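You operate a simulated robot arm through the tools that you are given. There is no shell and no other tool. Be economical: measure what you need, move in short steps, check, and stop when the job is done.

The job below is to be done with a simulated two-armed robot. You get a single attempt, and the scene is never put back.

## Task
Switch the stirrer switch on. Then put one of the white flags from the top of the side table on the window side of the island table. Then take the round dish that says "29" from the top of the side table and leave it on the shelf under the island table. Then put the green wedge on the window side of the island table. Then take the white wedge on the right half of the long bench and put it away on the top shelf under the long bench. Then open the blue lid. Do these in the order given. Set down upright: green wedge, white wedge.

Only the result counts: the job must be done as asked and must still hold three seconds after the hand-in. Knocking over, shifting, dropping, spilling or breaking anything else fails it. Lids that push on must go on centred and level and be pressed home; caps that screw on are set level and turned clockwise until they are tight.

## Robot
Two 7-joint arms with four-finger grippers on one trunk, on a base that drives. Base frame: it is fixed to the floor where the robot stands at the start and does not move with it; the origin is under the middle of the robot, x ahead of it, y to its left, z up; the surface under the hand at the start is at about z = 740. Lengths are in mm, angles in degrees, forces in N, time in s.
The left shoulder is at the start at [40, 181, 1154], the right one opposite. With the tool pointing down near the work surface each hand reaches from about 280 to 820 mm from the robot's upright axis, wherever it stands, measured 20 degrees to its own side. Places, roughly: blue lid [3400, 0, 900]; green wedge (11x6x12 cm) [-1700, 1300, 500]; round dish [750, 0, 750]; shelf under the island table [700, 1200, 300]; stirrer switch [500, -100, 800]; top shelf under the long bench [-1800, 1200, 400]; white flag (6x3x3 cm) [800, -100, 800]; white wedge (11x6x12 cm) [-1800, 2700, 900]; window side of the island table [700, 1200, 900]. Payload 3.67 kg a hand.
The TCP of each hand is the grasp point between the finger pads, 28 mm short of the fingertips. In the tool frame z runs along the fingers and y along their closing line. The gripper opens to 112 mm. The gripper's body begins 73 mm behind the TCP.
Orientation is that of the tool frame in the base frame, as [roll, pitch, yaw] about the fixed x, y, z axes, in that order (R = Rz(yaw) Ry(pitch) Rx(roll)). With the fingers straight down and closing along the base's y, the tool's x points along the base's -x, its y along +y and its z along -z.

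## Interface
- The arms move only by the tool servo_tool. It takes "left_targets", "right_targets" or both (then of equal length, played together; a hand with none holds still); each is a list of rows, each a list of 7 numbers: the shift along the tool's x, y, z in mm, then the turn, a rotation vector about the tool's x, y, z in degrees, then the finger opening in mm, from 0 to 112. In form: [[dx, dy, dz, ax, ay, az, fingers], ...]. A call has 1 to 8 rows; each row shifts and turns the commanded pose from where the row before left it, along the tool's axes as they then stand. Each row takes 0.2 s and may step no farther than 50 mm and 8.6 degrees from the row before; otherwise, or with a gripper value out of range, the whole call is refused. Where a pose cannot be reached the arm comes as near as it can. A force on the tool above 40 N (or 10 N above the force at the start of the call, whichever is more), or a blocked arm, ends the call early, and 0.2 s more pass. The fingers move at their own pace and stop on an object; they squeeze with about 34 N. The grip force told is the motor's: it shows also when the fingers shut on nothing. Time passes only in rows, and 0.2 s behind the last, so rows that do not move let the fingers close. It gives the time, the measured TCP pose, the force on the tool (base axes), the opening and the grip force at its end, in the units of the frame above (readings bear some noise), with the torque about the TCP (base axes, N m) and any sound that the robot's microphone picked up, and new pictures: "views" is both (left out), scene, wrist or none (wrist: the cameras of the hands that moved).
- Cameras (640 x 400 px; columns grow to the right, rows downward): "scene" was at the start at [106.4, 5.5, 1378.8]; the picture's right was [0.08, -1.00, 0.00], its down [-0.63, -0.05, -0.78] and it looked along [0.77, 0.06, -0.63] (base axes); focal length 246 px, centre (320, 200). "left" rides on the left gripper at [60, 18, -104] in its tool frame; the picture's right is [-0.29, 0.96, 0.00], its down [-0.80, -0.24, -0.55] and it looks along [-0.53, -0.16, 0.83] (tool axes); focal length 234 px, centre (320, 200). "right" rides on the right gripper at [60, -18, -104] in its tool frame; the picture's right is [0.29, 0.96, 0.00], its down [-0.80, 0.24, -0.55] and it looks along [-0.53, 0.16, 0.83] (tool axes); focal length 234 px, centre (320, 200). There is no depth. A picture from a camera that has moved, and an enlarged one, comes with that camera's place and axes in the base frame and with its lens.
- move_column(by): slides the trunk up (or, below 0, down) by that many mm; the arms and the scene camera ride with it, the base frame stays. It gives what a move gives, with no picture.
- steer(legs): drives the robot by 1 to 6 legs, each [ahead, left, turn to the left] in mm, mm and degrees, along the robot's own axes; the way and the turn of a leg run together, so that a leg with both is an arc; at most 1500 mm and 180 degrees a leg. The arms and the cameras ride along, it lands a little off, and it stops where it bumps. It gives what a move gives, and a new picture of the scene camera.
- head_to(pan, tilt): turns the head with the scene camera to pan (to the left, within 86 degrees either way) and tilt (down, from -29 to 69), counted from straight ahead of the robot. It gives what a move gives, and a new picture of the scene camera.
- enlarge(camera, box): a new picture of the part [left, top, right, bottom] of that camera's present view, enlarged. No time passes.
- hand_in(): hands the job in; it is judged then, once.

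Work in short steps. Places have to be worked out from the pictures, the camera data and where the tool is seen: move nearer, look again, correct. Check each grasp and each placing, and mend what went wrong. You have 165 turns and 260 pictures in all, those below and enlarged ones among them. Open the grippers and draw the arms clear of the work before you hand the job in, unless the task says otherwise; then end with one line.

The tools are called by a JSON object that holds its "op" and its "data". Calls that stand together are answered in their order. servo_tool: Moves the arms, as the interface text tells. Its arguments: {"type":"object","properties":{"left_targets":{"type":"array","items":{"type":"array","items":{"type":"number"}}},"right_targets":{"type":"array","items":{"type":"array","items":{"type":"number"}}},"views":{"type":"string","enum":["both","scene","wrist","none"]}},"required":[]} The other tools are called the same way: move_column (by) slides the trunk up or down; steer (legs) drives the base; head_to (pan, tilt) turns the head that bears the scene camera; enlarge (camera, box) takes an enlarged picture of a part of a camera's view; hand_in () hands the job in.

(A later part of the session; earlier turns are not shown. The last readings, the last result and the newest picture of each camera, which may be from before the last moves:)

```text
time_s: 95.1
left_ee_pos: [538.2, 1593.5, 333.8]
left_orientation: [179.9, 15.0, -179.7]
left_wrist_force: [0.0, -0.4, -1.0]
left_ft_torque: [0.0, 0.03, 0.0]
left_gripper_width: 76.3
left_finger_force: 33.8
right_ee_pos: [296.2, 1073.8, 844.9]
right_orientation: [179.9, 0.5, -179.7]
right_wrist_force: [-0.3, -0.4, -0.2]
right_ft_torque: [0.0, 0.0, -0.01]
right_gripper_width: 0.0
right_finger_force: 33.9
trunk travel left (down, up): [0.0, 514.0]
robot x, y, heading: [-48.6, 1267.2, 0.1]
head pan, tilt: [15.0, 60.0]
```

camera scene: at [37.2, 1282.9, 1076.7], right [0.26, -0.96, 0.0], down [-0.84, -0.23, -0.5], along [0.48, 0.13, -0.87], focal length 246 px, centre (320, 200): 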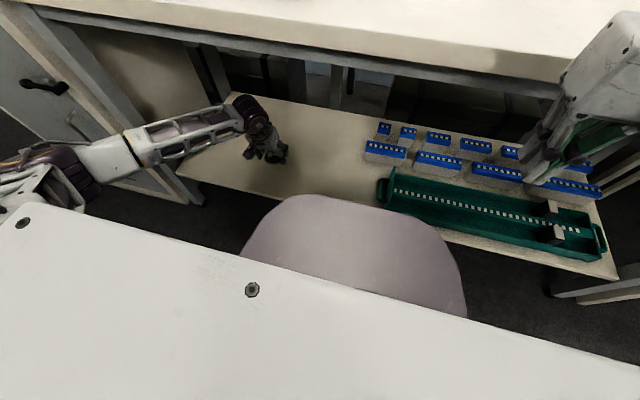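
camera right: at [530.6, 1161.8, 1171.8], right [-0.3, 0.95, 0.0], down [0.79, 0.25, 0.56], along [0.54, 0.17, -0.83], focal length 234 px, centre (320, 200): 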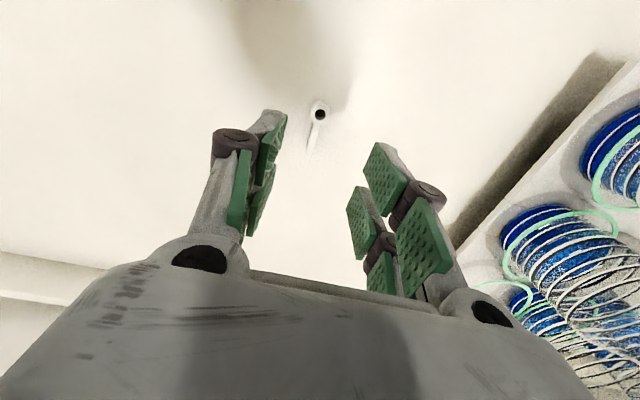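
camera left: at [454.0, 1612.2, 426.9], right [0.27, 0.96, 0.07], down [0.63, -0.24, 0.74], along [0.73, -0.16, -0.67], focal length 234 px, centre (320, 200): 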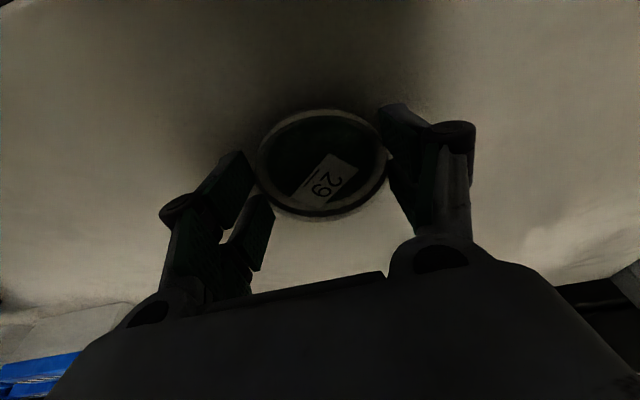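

No contact yet; I continue in small steps.

{"op": "servo_tool", "data": {"left_targets": [[1, 0, 3, 0, 0, 0, 30], [1, 0, 3, 0, 0, 0, 30]], "views": "none"}}

{"op": "servo_tool", "data": {"left_targets": [[0.7, 0, 2.5, 0, 0, 0, 30], [0.7, 0, 2.5, 0, 0, 0, 30]], "views": "none"}}

{"op": "enlarge", "data": {"camera": "left", "box": [140, 60, 520, 280]}}

```text
time_s: 95.7
left_ee_pos: [538.1, 1592.7, 331.9]
left_orientation: [-180.0, 15.5, -179.7]
left_wrist_force: [-6.9, 2.8, 29.1]
left_ft_torque: [0.13, -0.04, -0.11]
left_gripper_width: 76.4
left_finger_force: 33.7
right_ee_pos: [295.0, 1074.3, 844.3]
right_orientation: [179.8, 0.6, -179.6]
right_wrist_force: [0.3, 0.3, -0.4]
right_ft_torque: [-0.02, -0.01, 0.0]
right_gripper_width: 0.0
right_finger_force: 33.7
trunk travel left (down, up): [0.0, 514.0]
robot x, y, heading: [-49.8, 1264.2, 0.2]
head pan, tilt: [15.0, 60.0]
```

```text
time_s: 96.4
left_ee_pos: [539.8, 1593.2, 328.4]
left_orientation: [-179.9, 15.5, -179.5]
left_wrist_force: [-4.1, -0.6, 14.1]
left_ft_torque: [0.32, 0.19, 0.18]
left_gripper_width: 77.2
left_finger_force: 34.1
right_ee_pos: [296.6, 1074.6, 842.7]
right_orientation: [179.8, 0.5, -179.6]
right_wrist_force: [-0.2, 0.9, 0.5]
right_ft_torque: [0.01, -0.02, 0.01]
right_gripper_width: 0.1
right_finger_force: 33.9
trunk travel left (down, up): [0.0, 514.0]
robot x, y, heading: [-46.0, 1270.3, 0.4]
head pan, tilt: [15.0, 60.0]
stopped in row 2 (left hand): the force on the tool passed its limit at 41 N (the readings are from after the stop); the commanded pose is now the measured one
```

```text
1.68 times, centred on (330, 170) of left
camera zoom: at [455.7, 1611.0, 411.8], right [0.27, 0.96, 0.08], down [0.62, -0.23, 0.75], along [0.74, -0.16, -0.66], focal length 394 px, centre (303, 250)
```

zoom: 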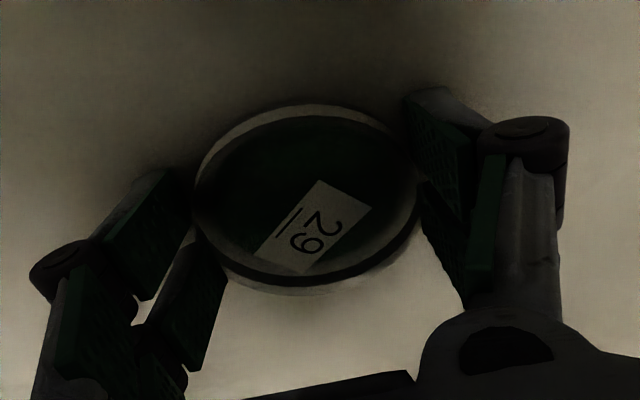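

The dish is on the shelf. I open the fingers, raise and draw back out.

{"op": "servo_tool", "data": {"left_targets": [[0, 0, 0, 0, 0, 0, 90], [0, 0, 0, 0, 0, 0, 112], [-8, 0, -30, 0, 0, 0, 112], [-10, 0, -40, 0, 0, 0, 112], [-10, 0, -38, 0, 0, 0, 112]]}}

{"op": "enlarge", "data": {"camera": "left", "box": [100, 0, 540, 280]}}

```text
time_s: 97.6
left_ee_pos: [539.6, 1592.7, 438.3]
left_orientation: [-179.9, 15.3, -179.6]
left_wrist_force: [-0.5, -0.6, -0.1]
left_ft_torque: [0.02, 0.0, -0.01]
left_gripper_width: 111.9
left_finger_force: 0.1
right_ee_pos: [297.1, 1073.9, 843.3]
right_orientation: [179.9, 0.4, -179.7]
right_wrist_force: [-0.3, 0.7, 0.3]
right_ft_torque: [-0.05, 0.0, 0.03]
right_gripper_width: 0.0
right_finger_force: 34.0
trunk travel left (down, up): [0.0, 514.0]
robot x, y, heading: [-50.3, 1269.8, 0.2]
head pan, tilt: [15.0, 60.0]
camera scene: at [36.8, 1282.9, 1076.8], right [0.26, -0.96, 0.0], down [-0.84, -0.23, -0.5], along [0.48, 0.13, -0.87], focal length 246 px, centre (320, 200)
camera left: at [454.9, 1609.2, 521.1], right [0.27, 0.96, 0.08], down [0.62, -0.24, 0.74], along [0.73, -0.16, -0.66], focal length 234 px, centre (320, 200)
```

scene: 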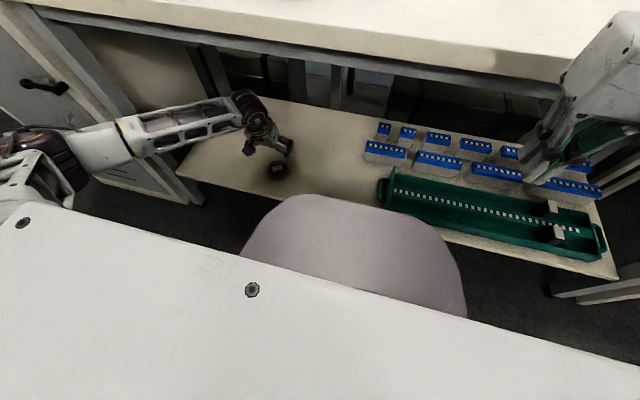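
left: 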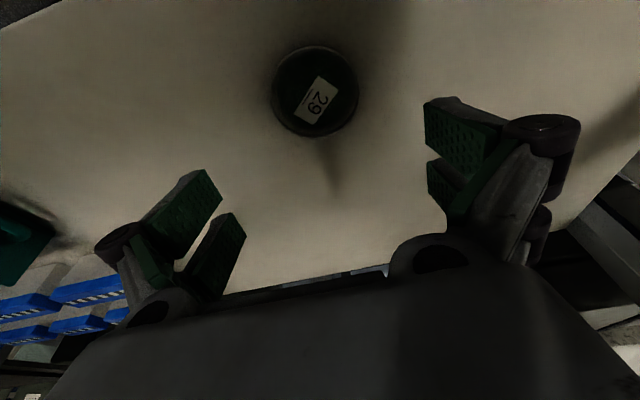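

```text
1.43 times, centred on (320, 140) of left
camera zoom: at [454.9, 1609.2, 521.1], right [0.27, 0.96, 0.08], down [0.62, -0.24, 0.74], along [0.73, -0.16, -0.66], focal length 334 px, centre (320, 286)
```

zoom: 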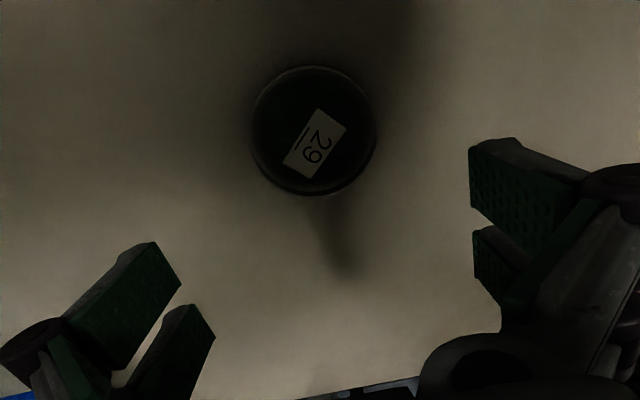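

Dish 29 rests on the shelf. I withdraw the left hand, make it vertical and back the robot off.

{"op": "servo_tool", "data": {"left_targets": [[40, 0, -10.7, 0, 0, 0, 112], [40, 0, -10.7, 0, 0, 0, 112], [40, 0, -10.7, 0, 0, 0, 112], [40, 0, -10.7, 0, 0, 0, 112], [40, 0, -10.7, 0, 0, 0, 112], [40, 0, -10.7, 0, 0, 0, 112], [40, -10, -10.7, 0, 7.5, 0, 112], [0, -20, 0, 0, 7.5, 0, 112]], "views": "none"}}

{"op": "steer", "data": {"legs": [[-400, 0, 0]]}}

{"op": "move_column", "data": {"by": 315}}

{"op": "head_to", "data": {"pan": 5, "tilt": 30}}

```text
time_s: 99.4
left_ee_pos: [249.3, 1563.0, 436.2]
left_orientation: [-179.9, 0.3, -179.7]
left_wrist_force: [0.5, -0.7, 0.3]
left_ft_torque: [-0.01, 0.0, -0.02]
left_gripper_width: 112.0
left_finger_force: 0.0
right_ee_pos: [296.9, 1075.2, 843.4]
right_orientation: [179.9, 0.3, -179.7]
right_wrist_force: [1.0, -0.1, 0.5]
right_ft_torque: [0.02, 0.02, 0.02]
right_gripper_width: 0.0
right_finger_force: 33.7
trunk travel left (down, up): [0.0, 514.0]
robot x, y, heading: [-48.6, 1266.8, 0.4]
head pan, tilt: [15.0, 60.0]
```

```text
time_s: 101.9
left_ee_pos: [-152.3, 1560.0, 435.9]
left_orientation: [-179.9, 0.5, -179.8]
left_wrist_force: [0.2, 0.5, 0.1]
left_ft_torque: [0.02, -0.02, 0.0]
left_gripper_width: 112.3
left_finger_force: 0.0
right_ee_pos: [-106.9, 1071.7, 843.0]
right_orientation: [179.9, 0.5, -179.8]
right_wrist_force: [-0.8, 0.5, 0.2]
right_ft_torque: [0.02, 0.01, 0.01]
right_gripper_width: 0.0
right_finger_force: 34.5
trunk travel left (down, up): [0.0, 514.0]
robot x, y, heading: [-449.8, 1264.4, 0.2]
head pan, tilt: [15.0, 60.0]
camera scene: at [-366.8, 1281.4, 1076.8], right [0.26, -0.97, 0.0], down [-0.84, -0.23, -0.5], along [0.48, 0.13, -0.87], focal length 246 px, centre (320, 200)
```

scene: 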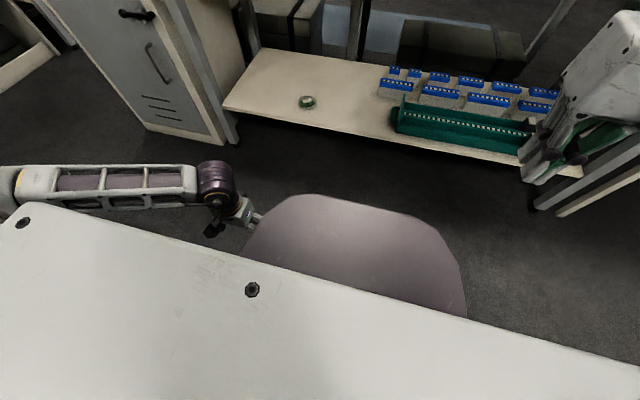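

```text
time_s: 105.0
left_ee_pos: [-153.0, 1558.8, 748.9]
left_orientation: [-180.0, 0.4, -179.8]
left_wrist_force: [-0.5, -0.3, -0.3]
left_ft_torque: [0.04, -0.01, 0.0]
left_gripper_width: 112.2
left_finger_force: 0.0
right_ee_pos: [-106.2, 1072.7, 1157.2]
right_orientation: [179.9, 0.5, -179.9]
right_wrist_force: [0.4, 0.1, 0.1]
right_ft_torque: [0.05, -0.01, 0.03]
right_gripper_width: 0.0
right_finger_force: 33.9
trunk travel left (down, up): [-315.0, 199.0]
robot x, y, heading: [-450.9, 1263.7, 0.1]
head pan, tilt: [15.0, 60.0]
```

```text
time_s: 106.0
left_ee_pos: [-153.6, 1559.3, 749.6]
left_orientation: [180.0, 0.4, -179.9]
left_wrist_force: [0.7, 0.1, -0.5]
left_ft_torque: [0.02, -0.03, -0.02]
left_gripper_width: 111.9
left_finger_force: 0.0
right_ee_pos: [-106.5, 1071.7, 1157.4]
right_orientation: [179.9, 0.6, -179.8]
right_wrist_force: [-0.5, 0.4, 0.3]
right_ft_torque: [0.0, 0.0, -0.03]
right_gripper_width: 0.1
right_finger_force: 34.2
trunk travel left (down, up): [-315.0, 199.0]
robot x, y, heading: [-450.7, 1266.1, 0.2]
head pan, tilt: [5.0, 30.0]
camera scene: at [-340.4, 1272.2, 1432.3], right [0.09, -1.0, 0.0], down [-0.5, -0.04, -0.87], along [0.86, 0.08, -0.5], focal length 246 px, centre (320, 200)
```

scene: 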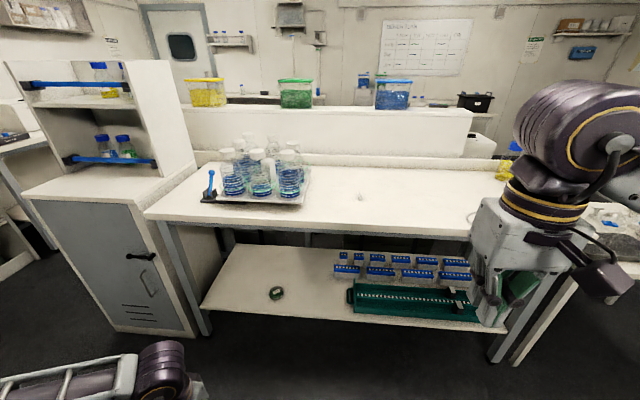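

Both objects rest where intended. I raise the left hand a bit and turn the robot 180° toward the long bench.

{"op": "servo_tool", "data": {"left_targets": [[0, -20, -45, 0, 0, 0, 112], [0, -20, -45, 0, 0, 0, 112], [0, -20, -45, 0, 0, 0, 112], [0, 0, -45, 0, 0, 0, 112], [0, 0, -45, 0, 0, 0, 112], [0, 0, -45, 0, 0, 0, 112], [0, 0, -45, 0, 0, 0, 112], [0, 0, -45, 0, 0, 0, 112]], "views": "none"}}

{"op": "steer", "data": {"legs": [[0, 0, 180]]}}

```text
time_s: 107.8
left_ee_pos: [-118.4, 1498.2, 1099.3]
left_orientation: [-180.0, 0.3, -179.9]
left_wrist_force: [0.3, 0.6, 0.6]
left_ft_torque: [0.04, 0.01, 0.01]
left_gripper_width: 112.0
left_finger_force: 0.0
left hand out of reach, approached as far as the arm can: row 2, 3, 4, 5
right_ee_pos: [-106.3, 1072.0, 1156.5]
right_orientation: [179.7, 0.5, -179.9]
right_wrist_force: [-0.2, -0.4, -0.1]
right_ft_torque: [0.01, 0.03, 0.02]
right_gripper_width: 0.0
right_finger_force: 33.7
trunk travel left (down, up): [-315.0, 199.0]
robot x, y, heading: [-453.2, 1267.2, 0.1]
head pan, tilt: [5.0, 30.0]
```

```text
time_s: 116.5
left_ee_pos: [-764.0, 1005.6, 1099.3]
left_orientation: [180.0, 0.3, 4.9]
left_wrist_force: [-0.1, 0.2, 0.3]
left_ft_torque: [-0.01, -0.01, 0.02]
left_gripper_width: 112.1
left_finger_force: 0.2
right_ee_pos: [-811.3, 1429.2, 1156.8]
right_orientation: [179.9, 0.5, 4.9]
right_wrist_force: [1.0, 0.4, 0.0]
right_ft_torque: [0.0, -0.02, -0.01]
right_gripper_width: 0.1
right_finger_force: 34.2
trunk travel left (down, up): [-315.0, 199.0]
robot x, y, heading: [-451.6, 1263.9, -175.0]
head pan, tilt: [5.0, 30.0]
camera scene: at [-560.1, 1246.7, 1432.4], right [-0.17, 0.99, 0.0], down [0.49, 0.09, -0.87], along [-0.85, -0.15, -0.5], focal length 246 px, centre (320, 200)
```

scene: 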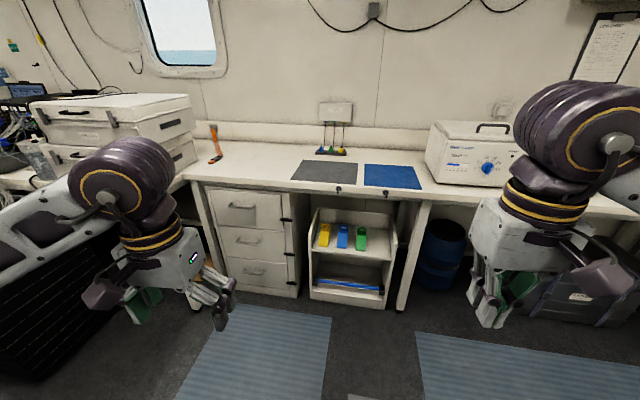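

Here's the window wall and the long bench; yellow, blue and green wedges stand on its top under-shelf. I zoom in.

{"op": "enlarge", "data": {"camera": "scene", "box": [290, 180, 440, 310]}}

{"op": "head_to", "data": {"pan": -50, "tilt": 30}}

```text
3.08 times, centred on (365, 245) of scene
camera zoom: at [-560.1, 1246.7, 1432.4], right [-0.17, 0.99, 0.0], down [0.49, 0.09, -0.87], along [-0.85, -0.15, -0.5], focal length 758 px, centre (182, 62)
```

zoom: 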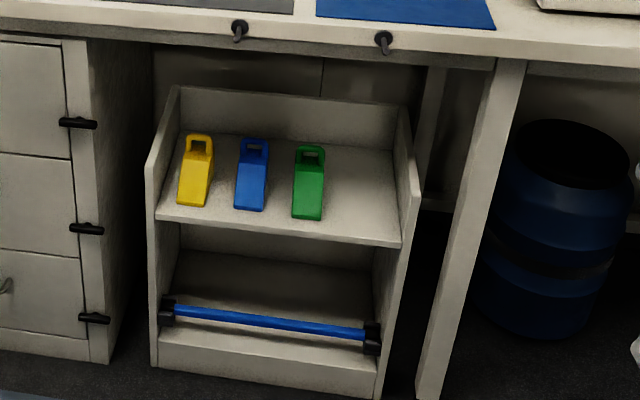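

```text
time_s: 117.8
left_ee_pos: [-764.3, 1004.6, 1100.0]
left_orientation: [-180.0, 0.4, 4.8]
left_wrist_force: [0.1, 0.3, 1.0]
left_ft_torque: [0.03, 0.01, -0.02]
left_gripper_width: 112.1
left_finger_force: 0.1
right_ee_pos: [-810.6, 1428.2, 1156.9]
right_orientation: [179.9, 0.5, 4.9]
right_wrist_force: [0.8, 0.4, 0.6]
right_ft_torque: [-0.02, -0.01, -0.02]
right_gripper_width: 0.0
right_finger_force: 33.9
trunk travel left (down, up): [-315.0, 199.0]
robot x, y, heading: [-449.9, 1266.6, -174.9]
head pan, tilt: [-50.0, 30.0]
camera scene: at [-534.9, 1326.3, 1432.4], right [0.71, 0.71, 0.0], down [0.35, -0.35, -0.87], along [-0.61, 0.61, -0.5], focal length 246 px, centre (320, 200)
```

scene: 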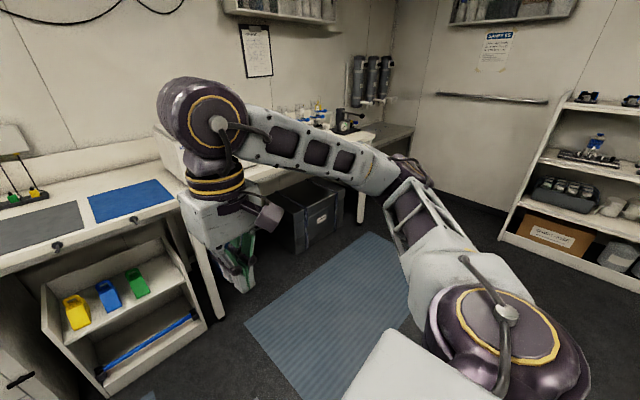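

Green wedge: about [-1770, 1290], on a shelf at z≈430, width 60 mm across y. I correct the heading, position the robot so the right hand faces it, and lower the trunk.

{"op": "steer", "data": {"legs": [[0, 0, -5], [500, 176, 0]]}}

{"op": "move_column", "data": {"by": -290}}

{"op": "head_to", "data": {"pan": -10, "tilt": 40}}

```text
time_s: 121.4
left_ee_pos: [-1290.7, 851.7, 1098.5]
left_orientation: [-180.0, 0.5, 0.4]
left_wrist_force: [0.1, 0.3, 0.1]
left_ft_torque: [0.01, -0.04, 0.01]
left_gripper_width: 112.1
left_finger_force: 0.0
right_ee_pos: [-1302.1, 1277.2, 1157.6]
right_orientation: [179.9, 0.4, 0.3]
right_wrist_force: [0.3, -0.8, 0.1]
right_ft_torque: [0.04, -0.01, -0.01]
right_gripper_width: 0.2
right_finger_force: 33.7
trunk travel left (down, up): [-315.0, 199.0]
robot x, y, heading: [-952.3, 1086.1, -179.5]
head pan, tilt: [-50.0, 30.0]
camera scene: at [-1035.3, 1153.6, 1432.4], right [0.76, 0.65, 0.0], down [0.32, -0.38, -0.87], along [-0.56, 0.66, -0.5], focal length 246 px, centre (320, 200)
```

scene: 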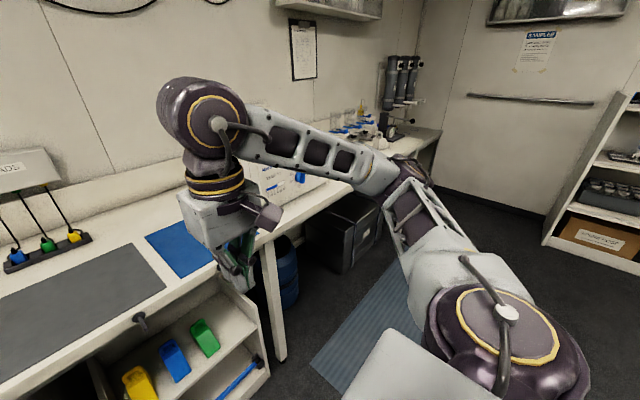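

```text
time_s: 124.3
left_ee_pos: [-1290.5, 851.7, 808.4]
left_orientation: [-179.9, 0.4, 0.4]
left_wrist_force: [-0.3, -0.3, 0.6]
left_ft_torque: [-0.03, -0.06, 0.02]
left_gripper_width: 112.2
left_finger_force: 0.2
right_ee_pos: [-1302.4, 1277.6, 866.2]
right_orientation: [179.9, 0.5, 0.3]
right_wrist_force: [-0.3, -0.1, 0.7]
right_ft_torque: [0.01, -0.01, 0.0]
right_gripper_width: 0.1
right_finger_force: 34.3
trunk travel left (down, up): [-25.0, 489.0]
robot x, y, heading: [-958.6, 1085.8, -179.6]
head pan, tilt: [-50.0, 30.0]
```

```text
time_s: 125.4
left_ee_pos: [-1289.7, 852.2, 808.3]
left_orientation: [179.9, 0.4, 0.3]
left_wrist_force: [-0.3, -0.4, 0.5]
left_ft_torque: [0.03, 0.0, 0.02]
left_gripper_width: 111.9
left_finger_force: 0.1
right_ee_pos: [-1302.8, 1277.7, 866.2]
right_orientation: [179.9, 0.5, 0.3]
right_wrist_force: [-1.1, 0.7, 0.5]
right_ft_torque: [-0.03, 0.0, 0.0]
right_gripper_width: 0.0
right_finger_force: 33.9
trunk travel left (down, up): [-25.0, 489.0]
robot x, y, heading: [-957.0, 1084.0, -179.8]
head pan, tilt: [-10.0, 40.0]
camera scene: at [-1060.4, 1099.0, 1127.2], right [0.17, 0.99, 0.0], down [0.63, -0.11, -0.77], along [-0.76, 0.13, -0.64], focal length 246 px, centre (320, 200)
```

scene: 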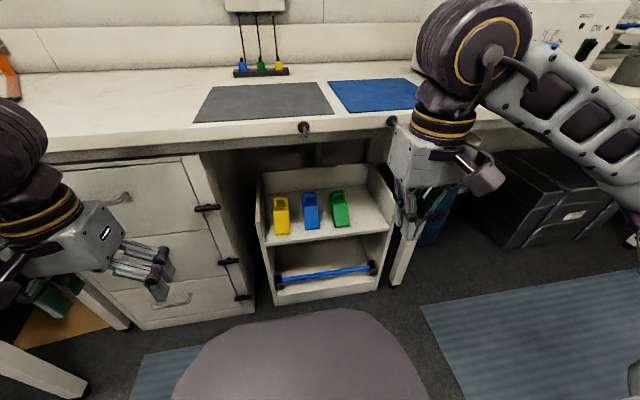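

{"op": "enlarge", "data": {"camera": "scene", "box": [250, 150, 410, 270]}}

{"op": "enlarge", "data": {"camera": "right", "box": [0, 0, 640, 400]}}

```text
3.33 times, centred on (330, 210) of scene
camera zoom: at [-1060.4, 1099.0, 1127.2], right [0.17, 0.99, 0.0], down [0.63, -0.11, -0.77], along [-0.76, 0.13, -0.64], focal length 821 px, centre (287, 167)
```

zoom: 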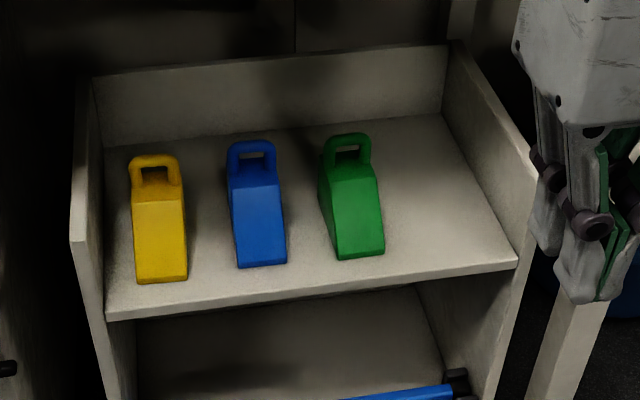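

```text
1.00 times, centred on (320, 200) of right (not enlarged: the box is as wide or as high as the picture)
camera zoom: at [-1241.6, 1295.1, 970.3], right [0.29, -0.96, 0.0], down [-0.79, -0.24, 0.56], along [-0.54, -0.16, -0.83], focal length 234 px, centre (320, 200)
```

zoom: 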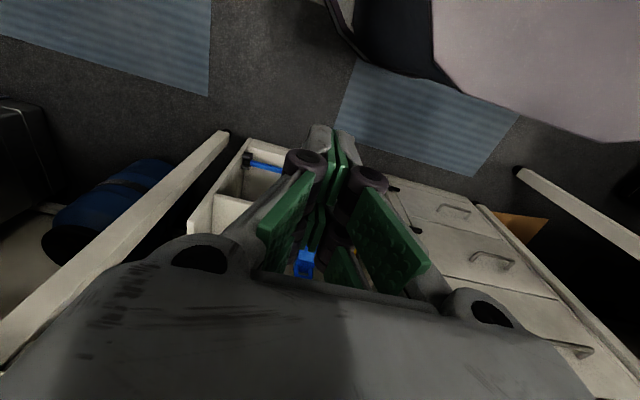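

Triangulated: shelf z ≈ 452, wedge front at x ≈ -1689, y ≈ 1292, back near x ≈ -1795, y ≈ 1285. I yaw the right hand 4° and tilt it 45° forward, opening to 92.

{"op": "servo_tool", "data": {"right_targets": [[0, 0, 0, 0, 0, -4, 92], [0, 0, 0, 0, -7.5, 0, 92], [0, 0, 0, 0, -7.5, 0, 92], [0, 0, 0, 0, -7.5, 0, 92], [0, 0, 0, 0, -7.5, 0, 92], [0, 0, 0, 0, -7.5, 0, 92], [0, 0, 0, 0, -7.5, 0, 92]], "views": "none"}}

{"op": "servo_tool", "data": {"right_targets": [[9, -3, 44, 0, 0, 0, 92], [9, -3, 44, 0, 0, 0, 92], [9, -3, 44, 0, 0, 0, 92], [9, -3, 44, 0, 0, 0, 92], [9, -3, 44, 0, 0, 0, 92], [9, -3, 44, 0, 0, 0, 92], [9, 0, 44, 0, 0, 0, 92]]}}

```text
time_s: 127.0
left_ee_pos: [-1289.9, 851.0, 808.7]
left_orientation: [-179.9, 0.5, 0.3]
left_wrist_force: [0.4, -0.6, -0.6]
left_ft_torque: [0.01, 0.03, -0.03]
left_gripper_width: 111.8
left_finger_force: 0.0
right_ee_pos: [-1380.5, 1253.2, 929.7]
right_orientation: [179.9, 45.5, 4.2]
right_wrist_force: [-0.5, 0.5, -0.6]
right_ft_torque: [0.02, 0.0, -0.05]
right_gripper_width: 92.0
right_finger_force: 0.0
right hand out of reach, approached as far as the arm can: row 4, 5, 6, 7
trunk travel left (down, up): [-25.0, 489.0]
robot x, y, heading: [-952.6, 1085.7, -179.8]
head pan, tilt: [-10.0, 40.0]
```

```text
time_s: 128.6
left_ee_pos: [-1289.6, 851.4, 809.3]
left_orientation: [179.9, 0.3, 0.3]
left_wrist_force: [0.6, 0.0, 0.0]
left_ft_torque: [-0.01, -0.04, -0.02]
left_gripper_width: 112.2
left_finger_force: 0.0
right_ee_pos: [-1555.8, 1257.2, 668.2]
right_orientation: [179.9, 45.5, 4.1]
right_wrist_force: [-0.2, 0.9, 0.9]
right_ft_torque: [-0.01, -0.01, 0.0]
right_gripper_width: 92.2
right_finger_force: 0.0
trunk travel left (down, up): [-25.0, 489.0]
robot x, y, heading: [-955.0, 1084.5, -179.6]
head pan, tilt: [-10.0, 40.0]
camera scene: at [-1060.9, 1099.1, 1127.1], right [0.17, 0.99, 0.0], down [0.63, -0.11, -0.77], along [-0.75, 0.13, -0.64], focal length 246 px, centre (320, 200)
camera right: at [-1441.6, 1283.4, 699.5], right [0.27, -0.94, -0.2], down [-0.15, -0.25, 0.96], along [-0.95, -0.23, -0.21], focal length 234 px, centre (320, 200)
```

scene: 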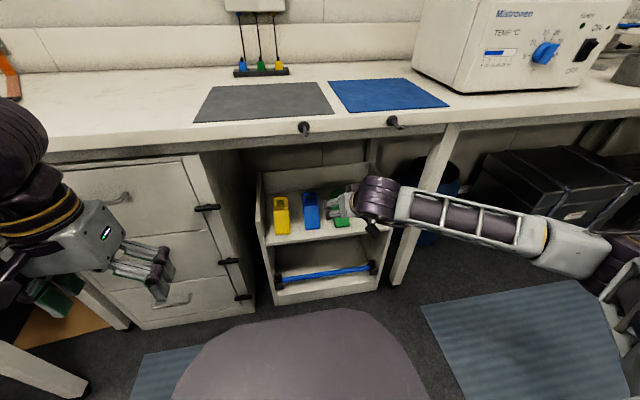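
right: 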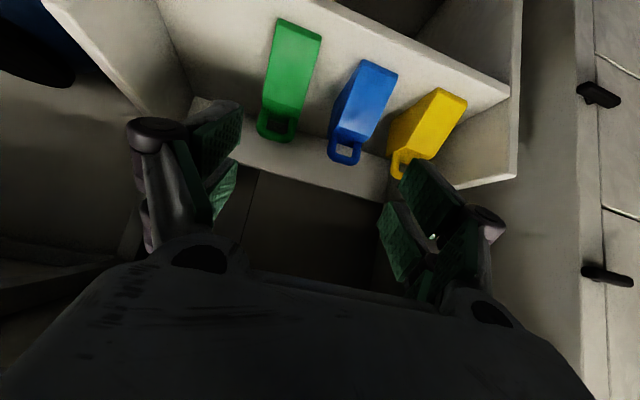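

The hand faces the shelf. I move it right and down to about the wedge's height, still in front of it.

{"op": "servo_tool", "data": {"right_targets": [[22.6, -9, 36.8, 0, 0, 0, 92], [22.6, -9, 36.8, 0, 0, 0, 92], [22.6, -9, 36.8, 0, 0, 0, 92], [22.6, -9, 36.8, 0, 0, 0, 92]]}}

{"op": "enlarge", "data": {"camera": "scene", "box": [250, 150, 410, 270]}}

```text
time_s: 129.6
left_ee_pos: [-1290.6, 851.0, 808.5]
left_orientation: [179.9, 0.3, 0.3]
left_wrist_force: [-0.5, 0.4, -0.4]
left_ft_torque: [0.01, 0.02, -0.01]
left_gripper_width: 111.9
left_finger_force: 0.0
right_ee_pos: [-1602.4, 1287.3, 500.0]
right_orientation: [179.9, 45.5, 4.2]
right_wrist_force: [0.2, 0.7, -1.2]
right_ft_torque: [0.0, -0.02, -0.02]
right_gripper_width: 91.9
right_finger_force: 0.1
trunk travel left (down, up): [-25.0, 489.0]
robot x, y, heading: [-953.0, 1085.5, -179.5]
head pan, tilt: [-10.0, 40.0]
camera scene: at [-1060.8, 1099.1, 1127.1], right [0.17, 0.99, 0.0], down [0.63, -0.11, -0.77], along [-0.75, 0.13, -0.64], focal length 246 px, centre (320, 200)
camera right: at [-1487.9, 1315.1, 531.0], right [0.27, -0.94, -0.2], down [-0.15, -0.25, 0.96], along [-0.95, -0.23, -0.2], focal length 234 px, centre (320, 200)
```

scene: 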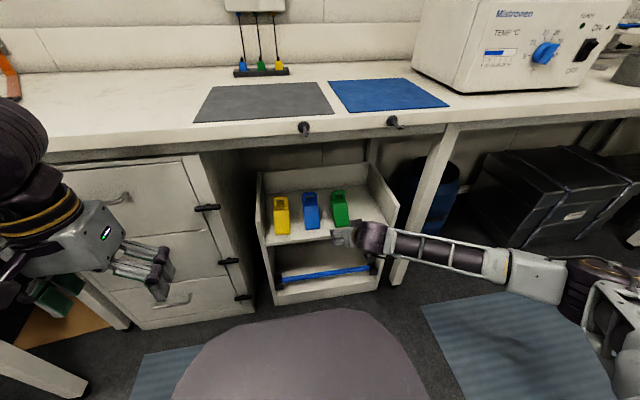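
right: 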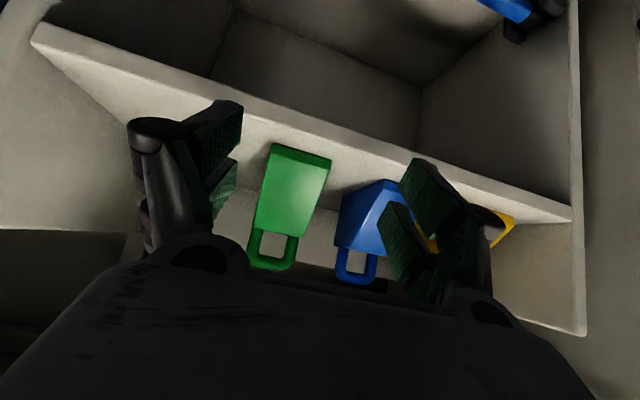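

```text
3.33 times, centred on (330, 210) of scene
camera zoom: at [-1060.8, 1099.1, 1127.1], right [0.17, 0.99, 0.0], down [0.63, -0.11, -0.77], along [-0.75, 0.13, -0.64], focal length 821 px, centre (287, 167)
```

zoom: 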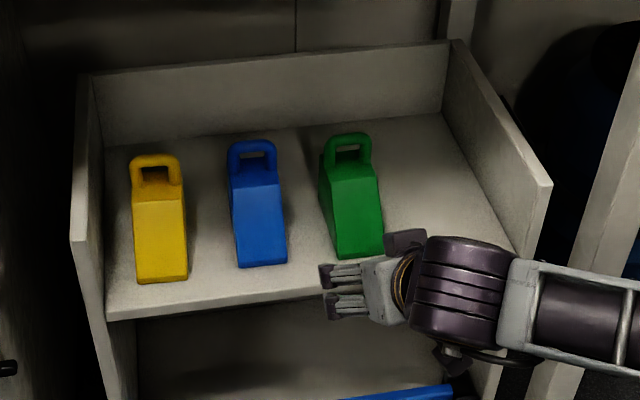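

Fingers' line would pass ~12 mm left of the wedge axis; I shift right 12 mm, then advance 70 mm and check.

{"op": "servo_tool", "data": {"right_targets": [[0, -12, 0, 0, 0, 0, 92], [-24.5, 0, 25, 0, 0, 0, 92], [-24.5, 0, 25, 0, 0, 0, 92]]}}

{"op": "enlarge", "data": {"camera": "scene", "box": [270, 160, 400, 260]}}

```text
time_s: 130.4
left_ee_pos: [-1288.8, 852.3, 808.9]
left_orientation: [-179.9, 0.5, 0.3]
left_wrist_force: [-0.2, 0.9, 0.5]
left_ft_torque: [0.03, 0.0, -0.01]
left_gripper_width: 111.9
left_finger_force: 0.1
right_ee_pos: [-1672.4, 1297.2, 498.8]
right_orientation: [179.9, 45.5, 4.2]
right_wrist_force: [0.5, -0.2, 0.0]
right_ft_torque: [0.01, 0.0, 0.01]
right_gripper_width: 92.0
right_finger_force: 0.1
trunk travel left (down, up): [-25.0, 489.0]
robot x, y, heading: [-955.6, 1082.6, -179.7]
head pan, tilt: [-10.0, 40.0]
camera scene: at [-1060.7, 1098.8, 1127.1], right [0.17, 0.99, 0.0], down [0.63, -0.11, -0.77], along [-0.75, 0.13, -0.64], focal length 246 px, centre (320, 200)
camera right: at [-1558.6, 1323.6, 528.8], right [0.27, -0.94, -0.2], down [-0.15, -0.25, 0.96], along [-0.95, -0.23, -0.21], focal length 234 px, centre (320, 200)
```

scene: 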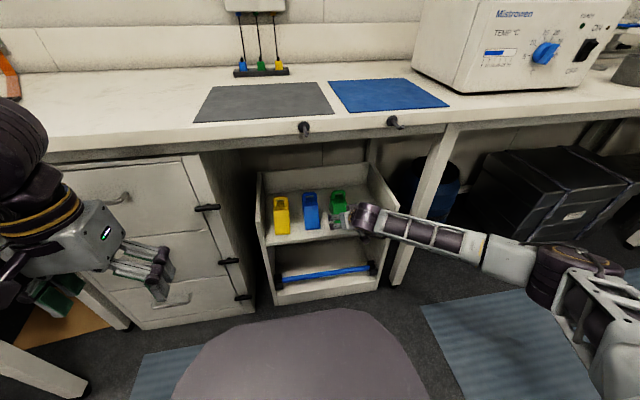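
right: 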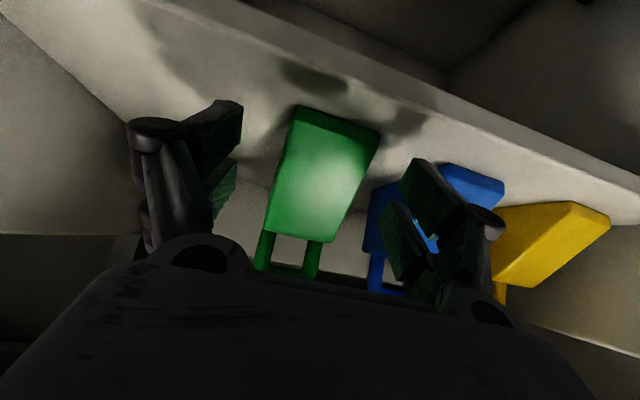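

```text
4.00 times, centred on (335, 210) of scene
camera zoom: at [-1060.7, 1098.8, 1127.1], right [0.17, 0.99, 0.0], down [0.63, -0.11, -0.77], along [-0.75, 0.13, -0.64], focal length 985 px, centre (260, 160)
```

zoom: 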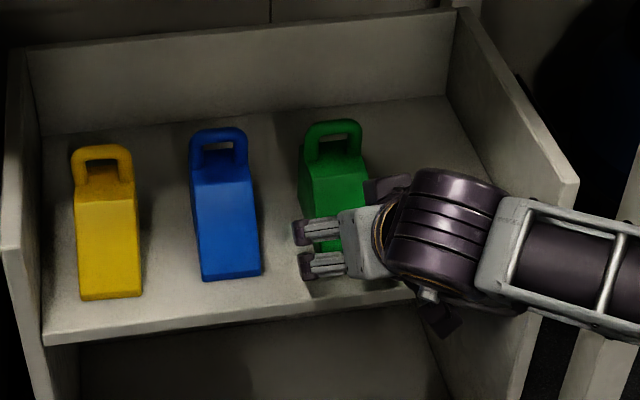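

Well straddled. I advance another 70 mm and check once more before closing.

{"op": "servo_tool", "data": {"right_targets": [[-24.5, 0, 25, 0, 0, 0, 92], [-24.5, 0, 25, 0, 0, 0, 92]]}}

{"op": "enlarge", "data": {"camera": "scene", "box": [270, 160, 400, 260]}}

```text
time_s: 131.0
left_ee_pos: [-1289.9, 851.0, 809.3]
left_orientation: [-179.9, 0.4, 0.3]
left_wrist_force: [0.5, 0.6, -0.3]
left_ft_torque: [-0.02, -0.02, 0.03]
left_gripper_width: 111.9
left_finger_force: 0.0
right_ee_pos: [-1742.9, 1291.7, 500.1]
right_orientation: [179.8, 45.4, 4.2]
right_wrist_force: [-0.7, -0.3, -0.1]
right_ft_torque: [-0.02, 0.04, -0.01]
right_gripper_width: 92.0
right_finger_force: 0.1
trunk travel left (down, up): [-25.0, 489.0]
robot x, y, heading: [-957.7, 1083.2, -179.7]
head pan, tilt: [-10.0, 40.0]
camera scene: at [-1060.7, 1098.7, 1127.1], right [0.17, 0.99, 0.0], down [0.63, -0.11, -0.77], along [-0.75, 0.13, -0.64], focal length 246 px, centre (320, 200)
camera right: at [-1628.8, 1317.2, 530.7], right [0.27, -0.94, -0.2], down [-0.15, -0.25, 0.96], along [-0.95, -0.23, -0.21], focal length 234 px, centre (320, 200)
```

scene: 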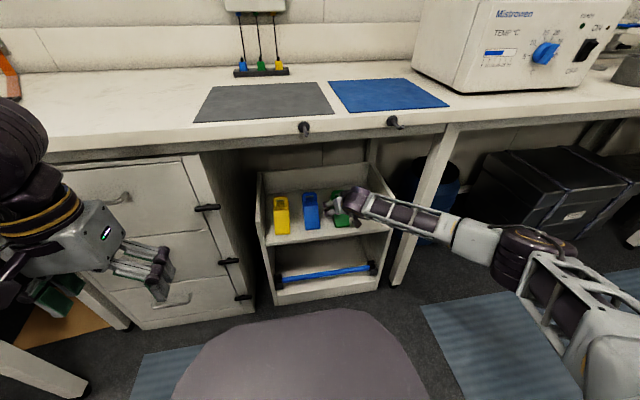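
right: 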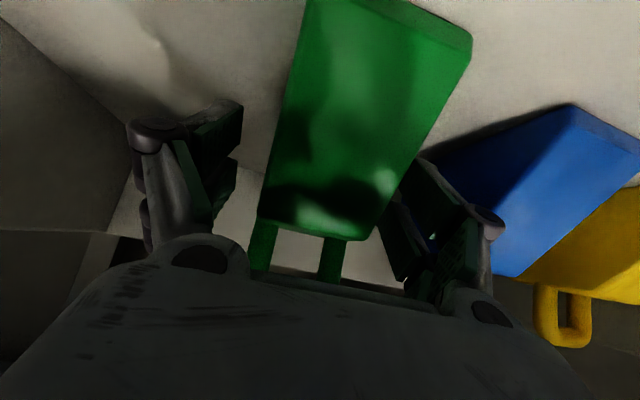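

```text
4.00 times, centred on (335, 210) of scene
camera zoom: at [-1060.7, 1098.7, 1127.1], right [0.17, 0.99, 0.0], down [0.63, -0.11, -0.77], along [-0.75, 0.13, -0.64], focal length 985 px, centre (260, 160)
```

zoom: 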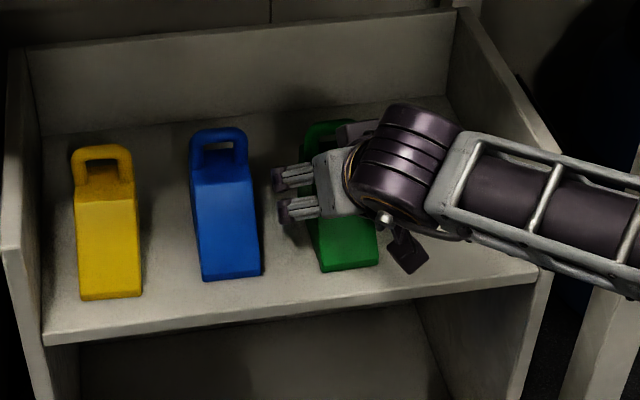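

The wedge lies ~8 mm toward the left finger; I shift 7 mm to centre and close.

{"op": "servo_tool", "data": {"right_targets": [[0, 7, 0, 0, 0, 0, 92], [0, 0, 0, 0, 0, 0, 60], [0, 0, 0, 0, 0, 0, 20], [0, 0, 0, 0, 0, 0, 20]]}}

{"op": "enlarge", "data": {"camera": "scene", "box": [270, 160, 400, 260]}}

```text
time_s: 132.0
left_ee_pos: [-1289.2, 851.2, 809.1]
left_orientation: [-179.8, 0.5, 0.2]
left_wrist_force: [-0.1, 0.5, 0.2]
left_ft_torque: [0.06, 0.0, -0.04]
left_gripper_width: 112.0
left_finger_force: 0.0
right_ee_pos: [-1741.2, 1284.7, 500.1]
right_orientation: [180.0, 45.5, 4.1]
right_wrist_force: [-1.0, 0.5, 2.7]
right_ft_torque: [0.2, 0.07, 0.07]
right_gripper_width: 55.8
right_finger_force: 34.1
trunk travel left (down, up): [-25.0, 489.0]
robot x, y, heading: [-954.3, 1085.7, -179.8]
head pan, tilt: [-10.0, 40.0]
camera scene: at [-1060.4, 1098.9, 1127.2], right [0.17, 0.99, 0.0], down [0.63, -0.11, -0.77], along [-0.76, 0.13, -0.64], focal length 246 px, centre (320, 200)
camera right: at [-1627.1, 1310.3, 530.8], right [0.27, -0.94, -0.2], down [-0.15, -0.25, 0.96], along [-0.95, -0.23, -0.2], focal length 234 px, centre (320, 200)
```

scene: 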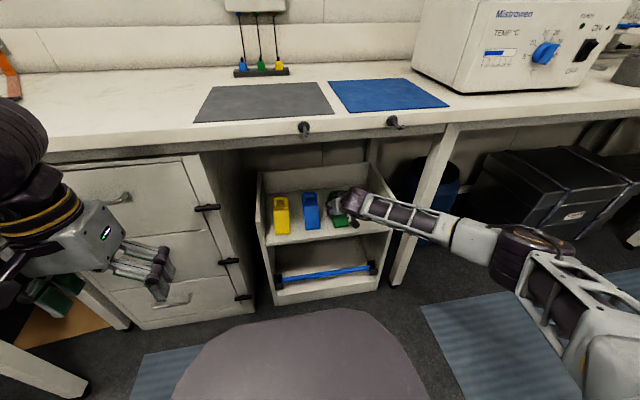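
right: 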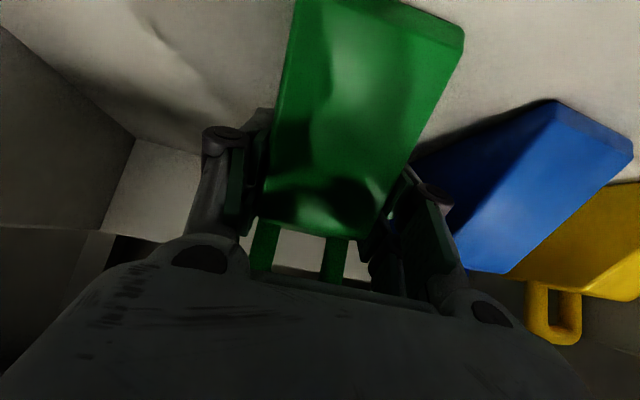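

```text
4.00 times, centred on (335, 210) of scene
camera zoom: at [-1060.4, 1098.9, 1127.2], right [0.17, 0.99, 0.0], down [0.63, -0.11, -0.77], along [-0.76, 0.13, -0.64], focal length 985 px, centre (260, 160)
```

zoom: 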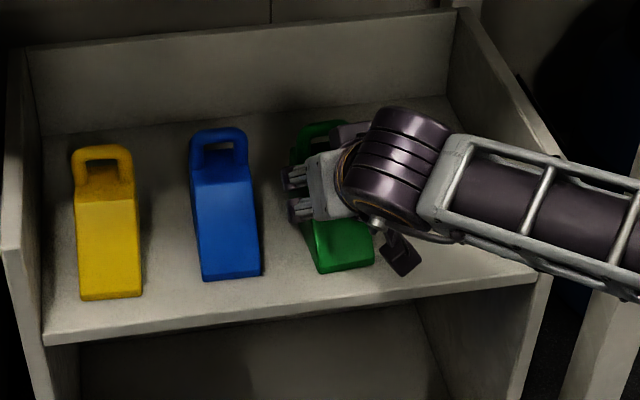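

Gripped at 55.8 mm. I lift 30 mm and withdraw out from under the bench.

{"op": "servo_tool", "data": {"right_targets": [[-7, 0, -7, 0, 0, 0, 20], [-14, 0, -14, 0, 0, 0, 20], [29.4, 0, -30, 0, 0, 0, 20], [29.4, 0, -30, 0, 0, 0, 20], [29.4, 0, -30, 0, 0, 0, 20], [29.4, 0, -30, 0, 0, 0, 20]]}}

{"op": "enlarge", "data": {"camera": "scene", "box": [250, 150, 410, 270]}}

```text
time_s: 133.4
left_ee_pos: [-1288.9, 853.4, 808.6]
left_orientation: [-180.0, 0.4, 0.4]
left_wrist_force: [0.0, 0.5, 0.2]
left_ft_torque: [0.01, 0.01, 0.01]
left_gripper_width: 111.9
left_finger_force: 0.1
right_ee_pos: [-1573.9, 1299.1, 530.1]
right_orientation: [179.8, 45.4, 4.2]
right_wrist_force: [0.1, 0.6, -2.4]
right_ft_torque: [0.02, -0.02, -0.02]
right_gripper_width: 55.7
right_finger_force: 34.1
trunk travel left (down, up): [-25.0, 489.0]
robot x, y, heading: [-955.7, 1086.5, -179.7]
head pan, tilt: [-10.0, 40.0]
camera scene: at [-1060.2, 1099.2, 1127.2], right [0.17, 0.99, 0.0], down [0.63, -0.11, -0.77], along [-0.76, 0.13, -0.64], focal length 246 px, centre (320, 200)
camera right: at [-1459.6, 1324.3, 560.9], right [0.27, -0.94, -0.2], down [-0.14, -0.25, 0.96], along [-0.95, -0.23, -0.2], focal length 234 px, centre (320, 200)
```

scene: 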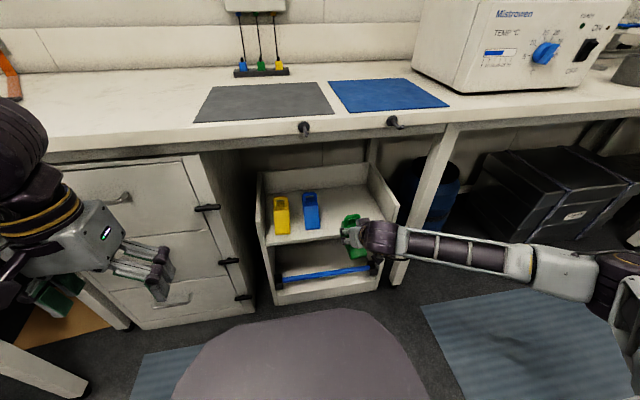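
right: 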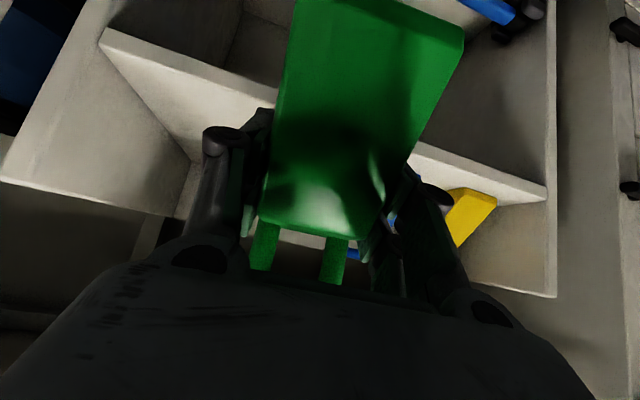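

```text
3.33 times, centred on (330, 210) of scene
camera zoom: at [-1060.2, 1099.2, 1127.2], right [0.17, 0.99, 0.0], down [0.63, -0.11, -0.77], along [-0.76, 0.13, -0.64], focal length 821 px, centre (287, 167)
```

zoom: 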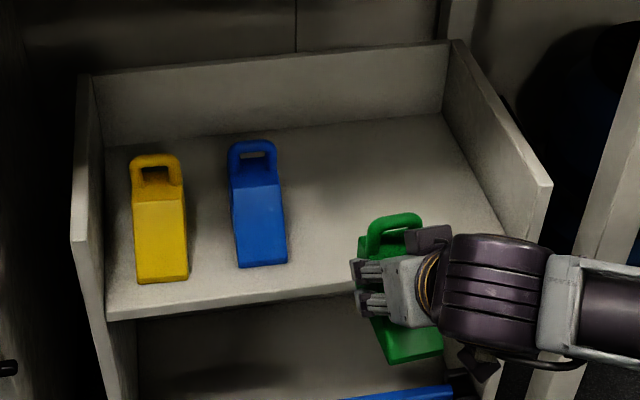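

The wedge is held level. I back off, raise the trunk and turn to the island.

{"op": "steer", "data": {"legs": [[-480, 0, 0]]}}

{"op": "move_column", "data": {"by": 480}}

{"op": "steer", "data": {"legs": [[0, 0, 180]]}}

```text
time_s: 136.3
left_ee_pos: [-820.4, 853.4, 808.3]
left_orientation: [180.0, 0.4, 0.8]
left_wrist_force: [-0.3, -0.3, 0.0]
left_ft_torque: [0.01, 0.03, 0.01]
left_gripper_width: 111.9
left_finger_force: 0.0
right_ee_pos: [-1108.3, 1299.7, 531.1]
right_orientation: [179.8, 45.6, 4.5]
right_wrist_force: [-0.2, -0.4, -2.7]
right_ft_torque: [-0.03, -0.03, -0.02]
right_gripper_width: 55.5
right_finger_force: 34.3
trunk travel left (down, up): [-25.0, 489.0]
robot x, y, heading: [-489.9, 1089.1, -179.6]
head pan, tilt: [-10.0, 40.0]
camera scene: at [-593.3, 1102.1, 1127.2], right [0.16, 0.99, 0.0], down [0.63, -0.1, -0.77], along [-0.76, 0.12, -0.64], focal length 246 px, centre (320, 200)
```

scene: 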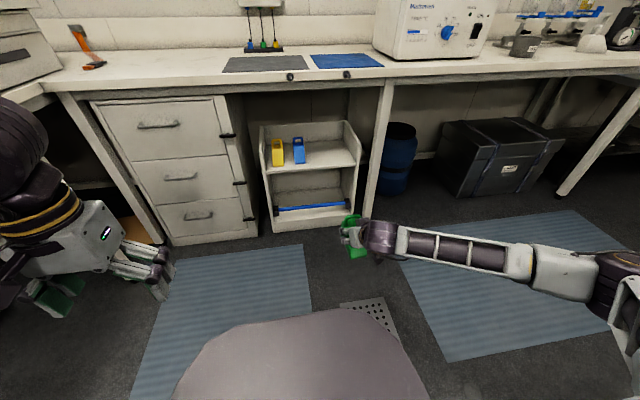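

```text
refused: 480 is not a number from -400 to 400
```

```text
time_s: 144.8
left_ee_pos: [-156.7, 1322.6, 807.7]
left_orientation: [-179.9, 0.3, -179.7]
left_wrist_force: [0.0, -0.2, -0.1]
left_ft_torque: [-0.02, 0.0, 0.0]
left_gripper_width: 111.9
left_finger_force: 0.0
right_ee_pos: [127.0, 876.6, 529.5]
right_orientation: [179.8, 45.4, -175.8]
right_wrist_force: [1.2, -0.7, -2.6]
right_ft_torque: [0.02, 0.0, -0.02]
right_gripper_width: 55.5
right_finger_force: 34.2
trunk travel left (down, up): [-25.0, 489.0]
robot x, y, heading: [-486.9, 1091.4, 0.3]
head pan, tilt: [-10.0, 40.0]
camera scene: at [-385.2, 1074.1, 1127.1], right [-0.17, -0.99, 0.0], down [-0.63, 0.11, -0.77], along [0.75, -0.13, -0.64], focal length 246 px, centre (320, 200)
```

scene: 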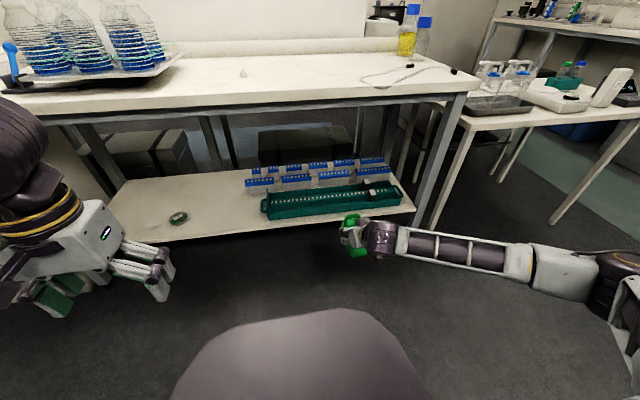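

Now I raise the trunk, and drive so that the wedge comes over the island's free area.

{"op": "move_column", "data": {"by": 400}}

{"op": "move_column", "data": {"by": 85}}

{"op": "steer", "data": {"legs": [[0, 120, 0], [420, 0, 0]]}}

{"op": "head_to", "data": {"pan": -15, "tilt": 50}}

```text
time_s: 148.6
left_ee_pos: [-156.8, 1323.8, 1208.7]
left_orientation: [179.9, 0.4, -179.7]
left_wrist_force: [0.0, 0.1, -0.5]
left_ft_torque: [-0.01, -0.02, -0.01]
left_gripper_width: 111.9
left_finger_force: 0.1
right_ee_pos: [128.0, 875.8, 930.6]
right_orientation: [179.8, 45.4, -175.8]
right_wrist_force: [-0.6, -0.1, -1.9]
right_ft_torque: [0.02, -0.02, 0.0]
right_gripper_width: 56.0
right_finger_force: 33.8
trunk travel left (down, up): [-425.0, 89.0]
robot x, y, heading: [-491.5, 1091.1, 0.2]
head pan, tilt: [-10.0, 40.0]
```

```text
time_s: 149.8
left_ee_pos: [-156.3, 1323.3, 1294.0]
left_orientation: [-180.0, 0.5, -179.7]
left_wrist_force: [0.2, -0.7, -0.5]
left_ft_torque: [0.04, 0.02, -0.02]
left_gripper_width: 111.9
left_finger_force: 0.0
right_ee_pos: [127.5, 875.8, 1015.3]
right_orientation: [179.8, 45.4, -175.8]
right_wrist_force: [0.0, -0.3, -2.8]
right_ft_torque: [0.0, 0.0, 0.02]
right_gripper_width: 55.8
right_finger_force: 33.6
trunk travel left (down, up): [-510.0, 4.0]
robot x, y, heading: [-488.3, 1089.6, 0.3]
head pan, tilt: [-10.0, 40.0]
```

```text
time_s: 153.4
left_ee_pos: [271.5, 1440.2, 1294.1]
left_orientation: [-180.0, 0.4, 179.6]
left_wrist_force: [-0.5, -0.8, 0.5]
left_ft_torque: [0.0, 0.02, 0.0]
left_gripper_width: 111.9
left_finger_force: 0.1
right_ee_pos: [550.7, 989.9, 1015.9]
right_orientation: [179.8, 45.5, -176.4]
right_wrist_force: [0.6, 0.0, -2.1]
right_ft_torque: [0.01, 0.05, 0.01]
right_gripper_width: 55.5
right_finger_force: 34.7
trunk travel left (down, up): [-510.0, 4.0]
robot x, y, heading: [-63.6, 1212.7, -0.6]
head pan, tilt: [-10.0, 40.0]
camera scene: at [40.9, 1194.5, 1612.1], right [-0.18, -0.98, 0.0], down [-0.63, 0.12, -0.77], along [0.75, -0.14, -0.64], focal length 246 px, centre (320, 200)
```

scene: 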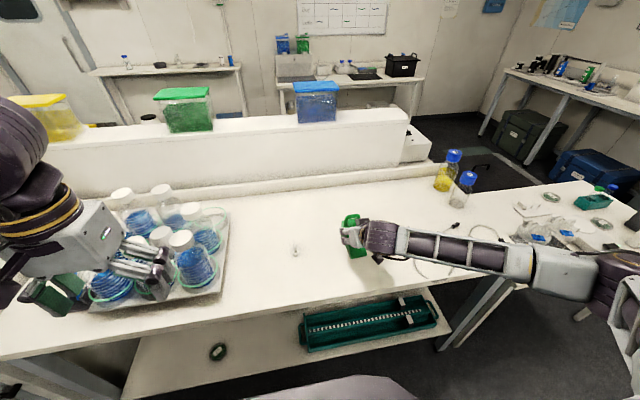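

```text
time_s: 154.1
left_ee_pos: [273.8, 1441.2, 1291.8]
left_orientation: [-180.0, 0.4, 179.7]
left_wrist_force: [0.2, -0.1, 0.1]
left_ft_torque: [0.0, 0.02, -0.04]
left_gripper_width: 112.2
left_finger_force: 0.0
right_ee_pos: [553.0, 990.9, 1014.4]
right_orientation: [179.8, 45.5, -176.5]
right_wrist_force: [0.2, -0.6, -2.4]
right_ft_torque: [0.0, -0.01, -0.03]
right_gripper_width: 55.9
right_finger_force: 33.8
trunk travel left (down, up): [-510.0, 4.0]
robot x, y, heading: [-60.5, 1210.8, -0.4]
head pan, tilt: [-15.0, 50.0]
camera scene: at [33.8, 1189.5, 1597.8], right [-0.26, -0.96, 0.0], down [-0.74, 0.2, -0.64], along [0.62, -0.17, -0.77], focal length 246 px, centre (320, 200)
```

scene: 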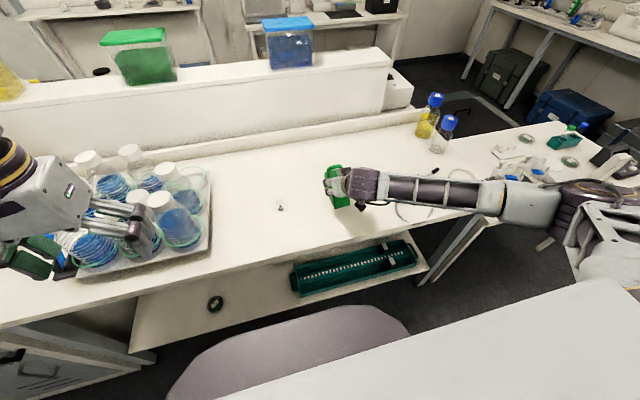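

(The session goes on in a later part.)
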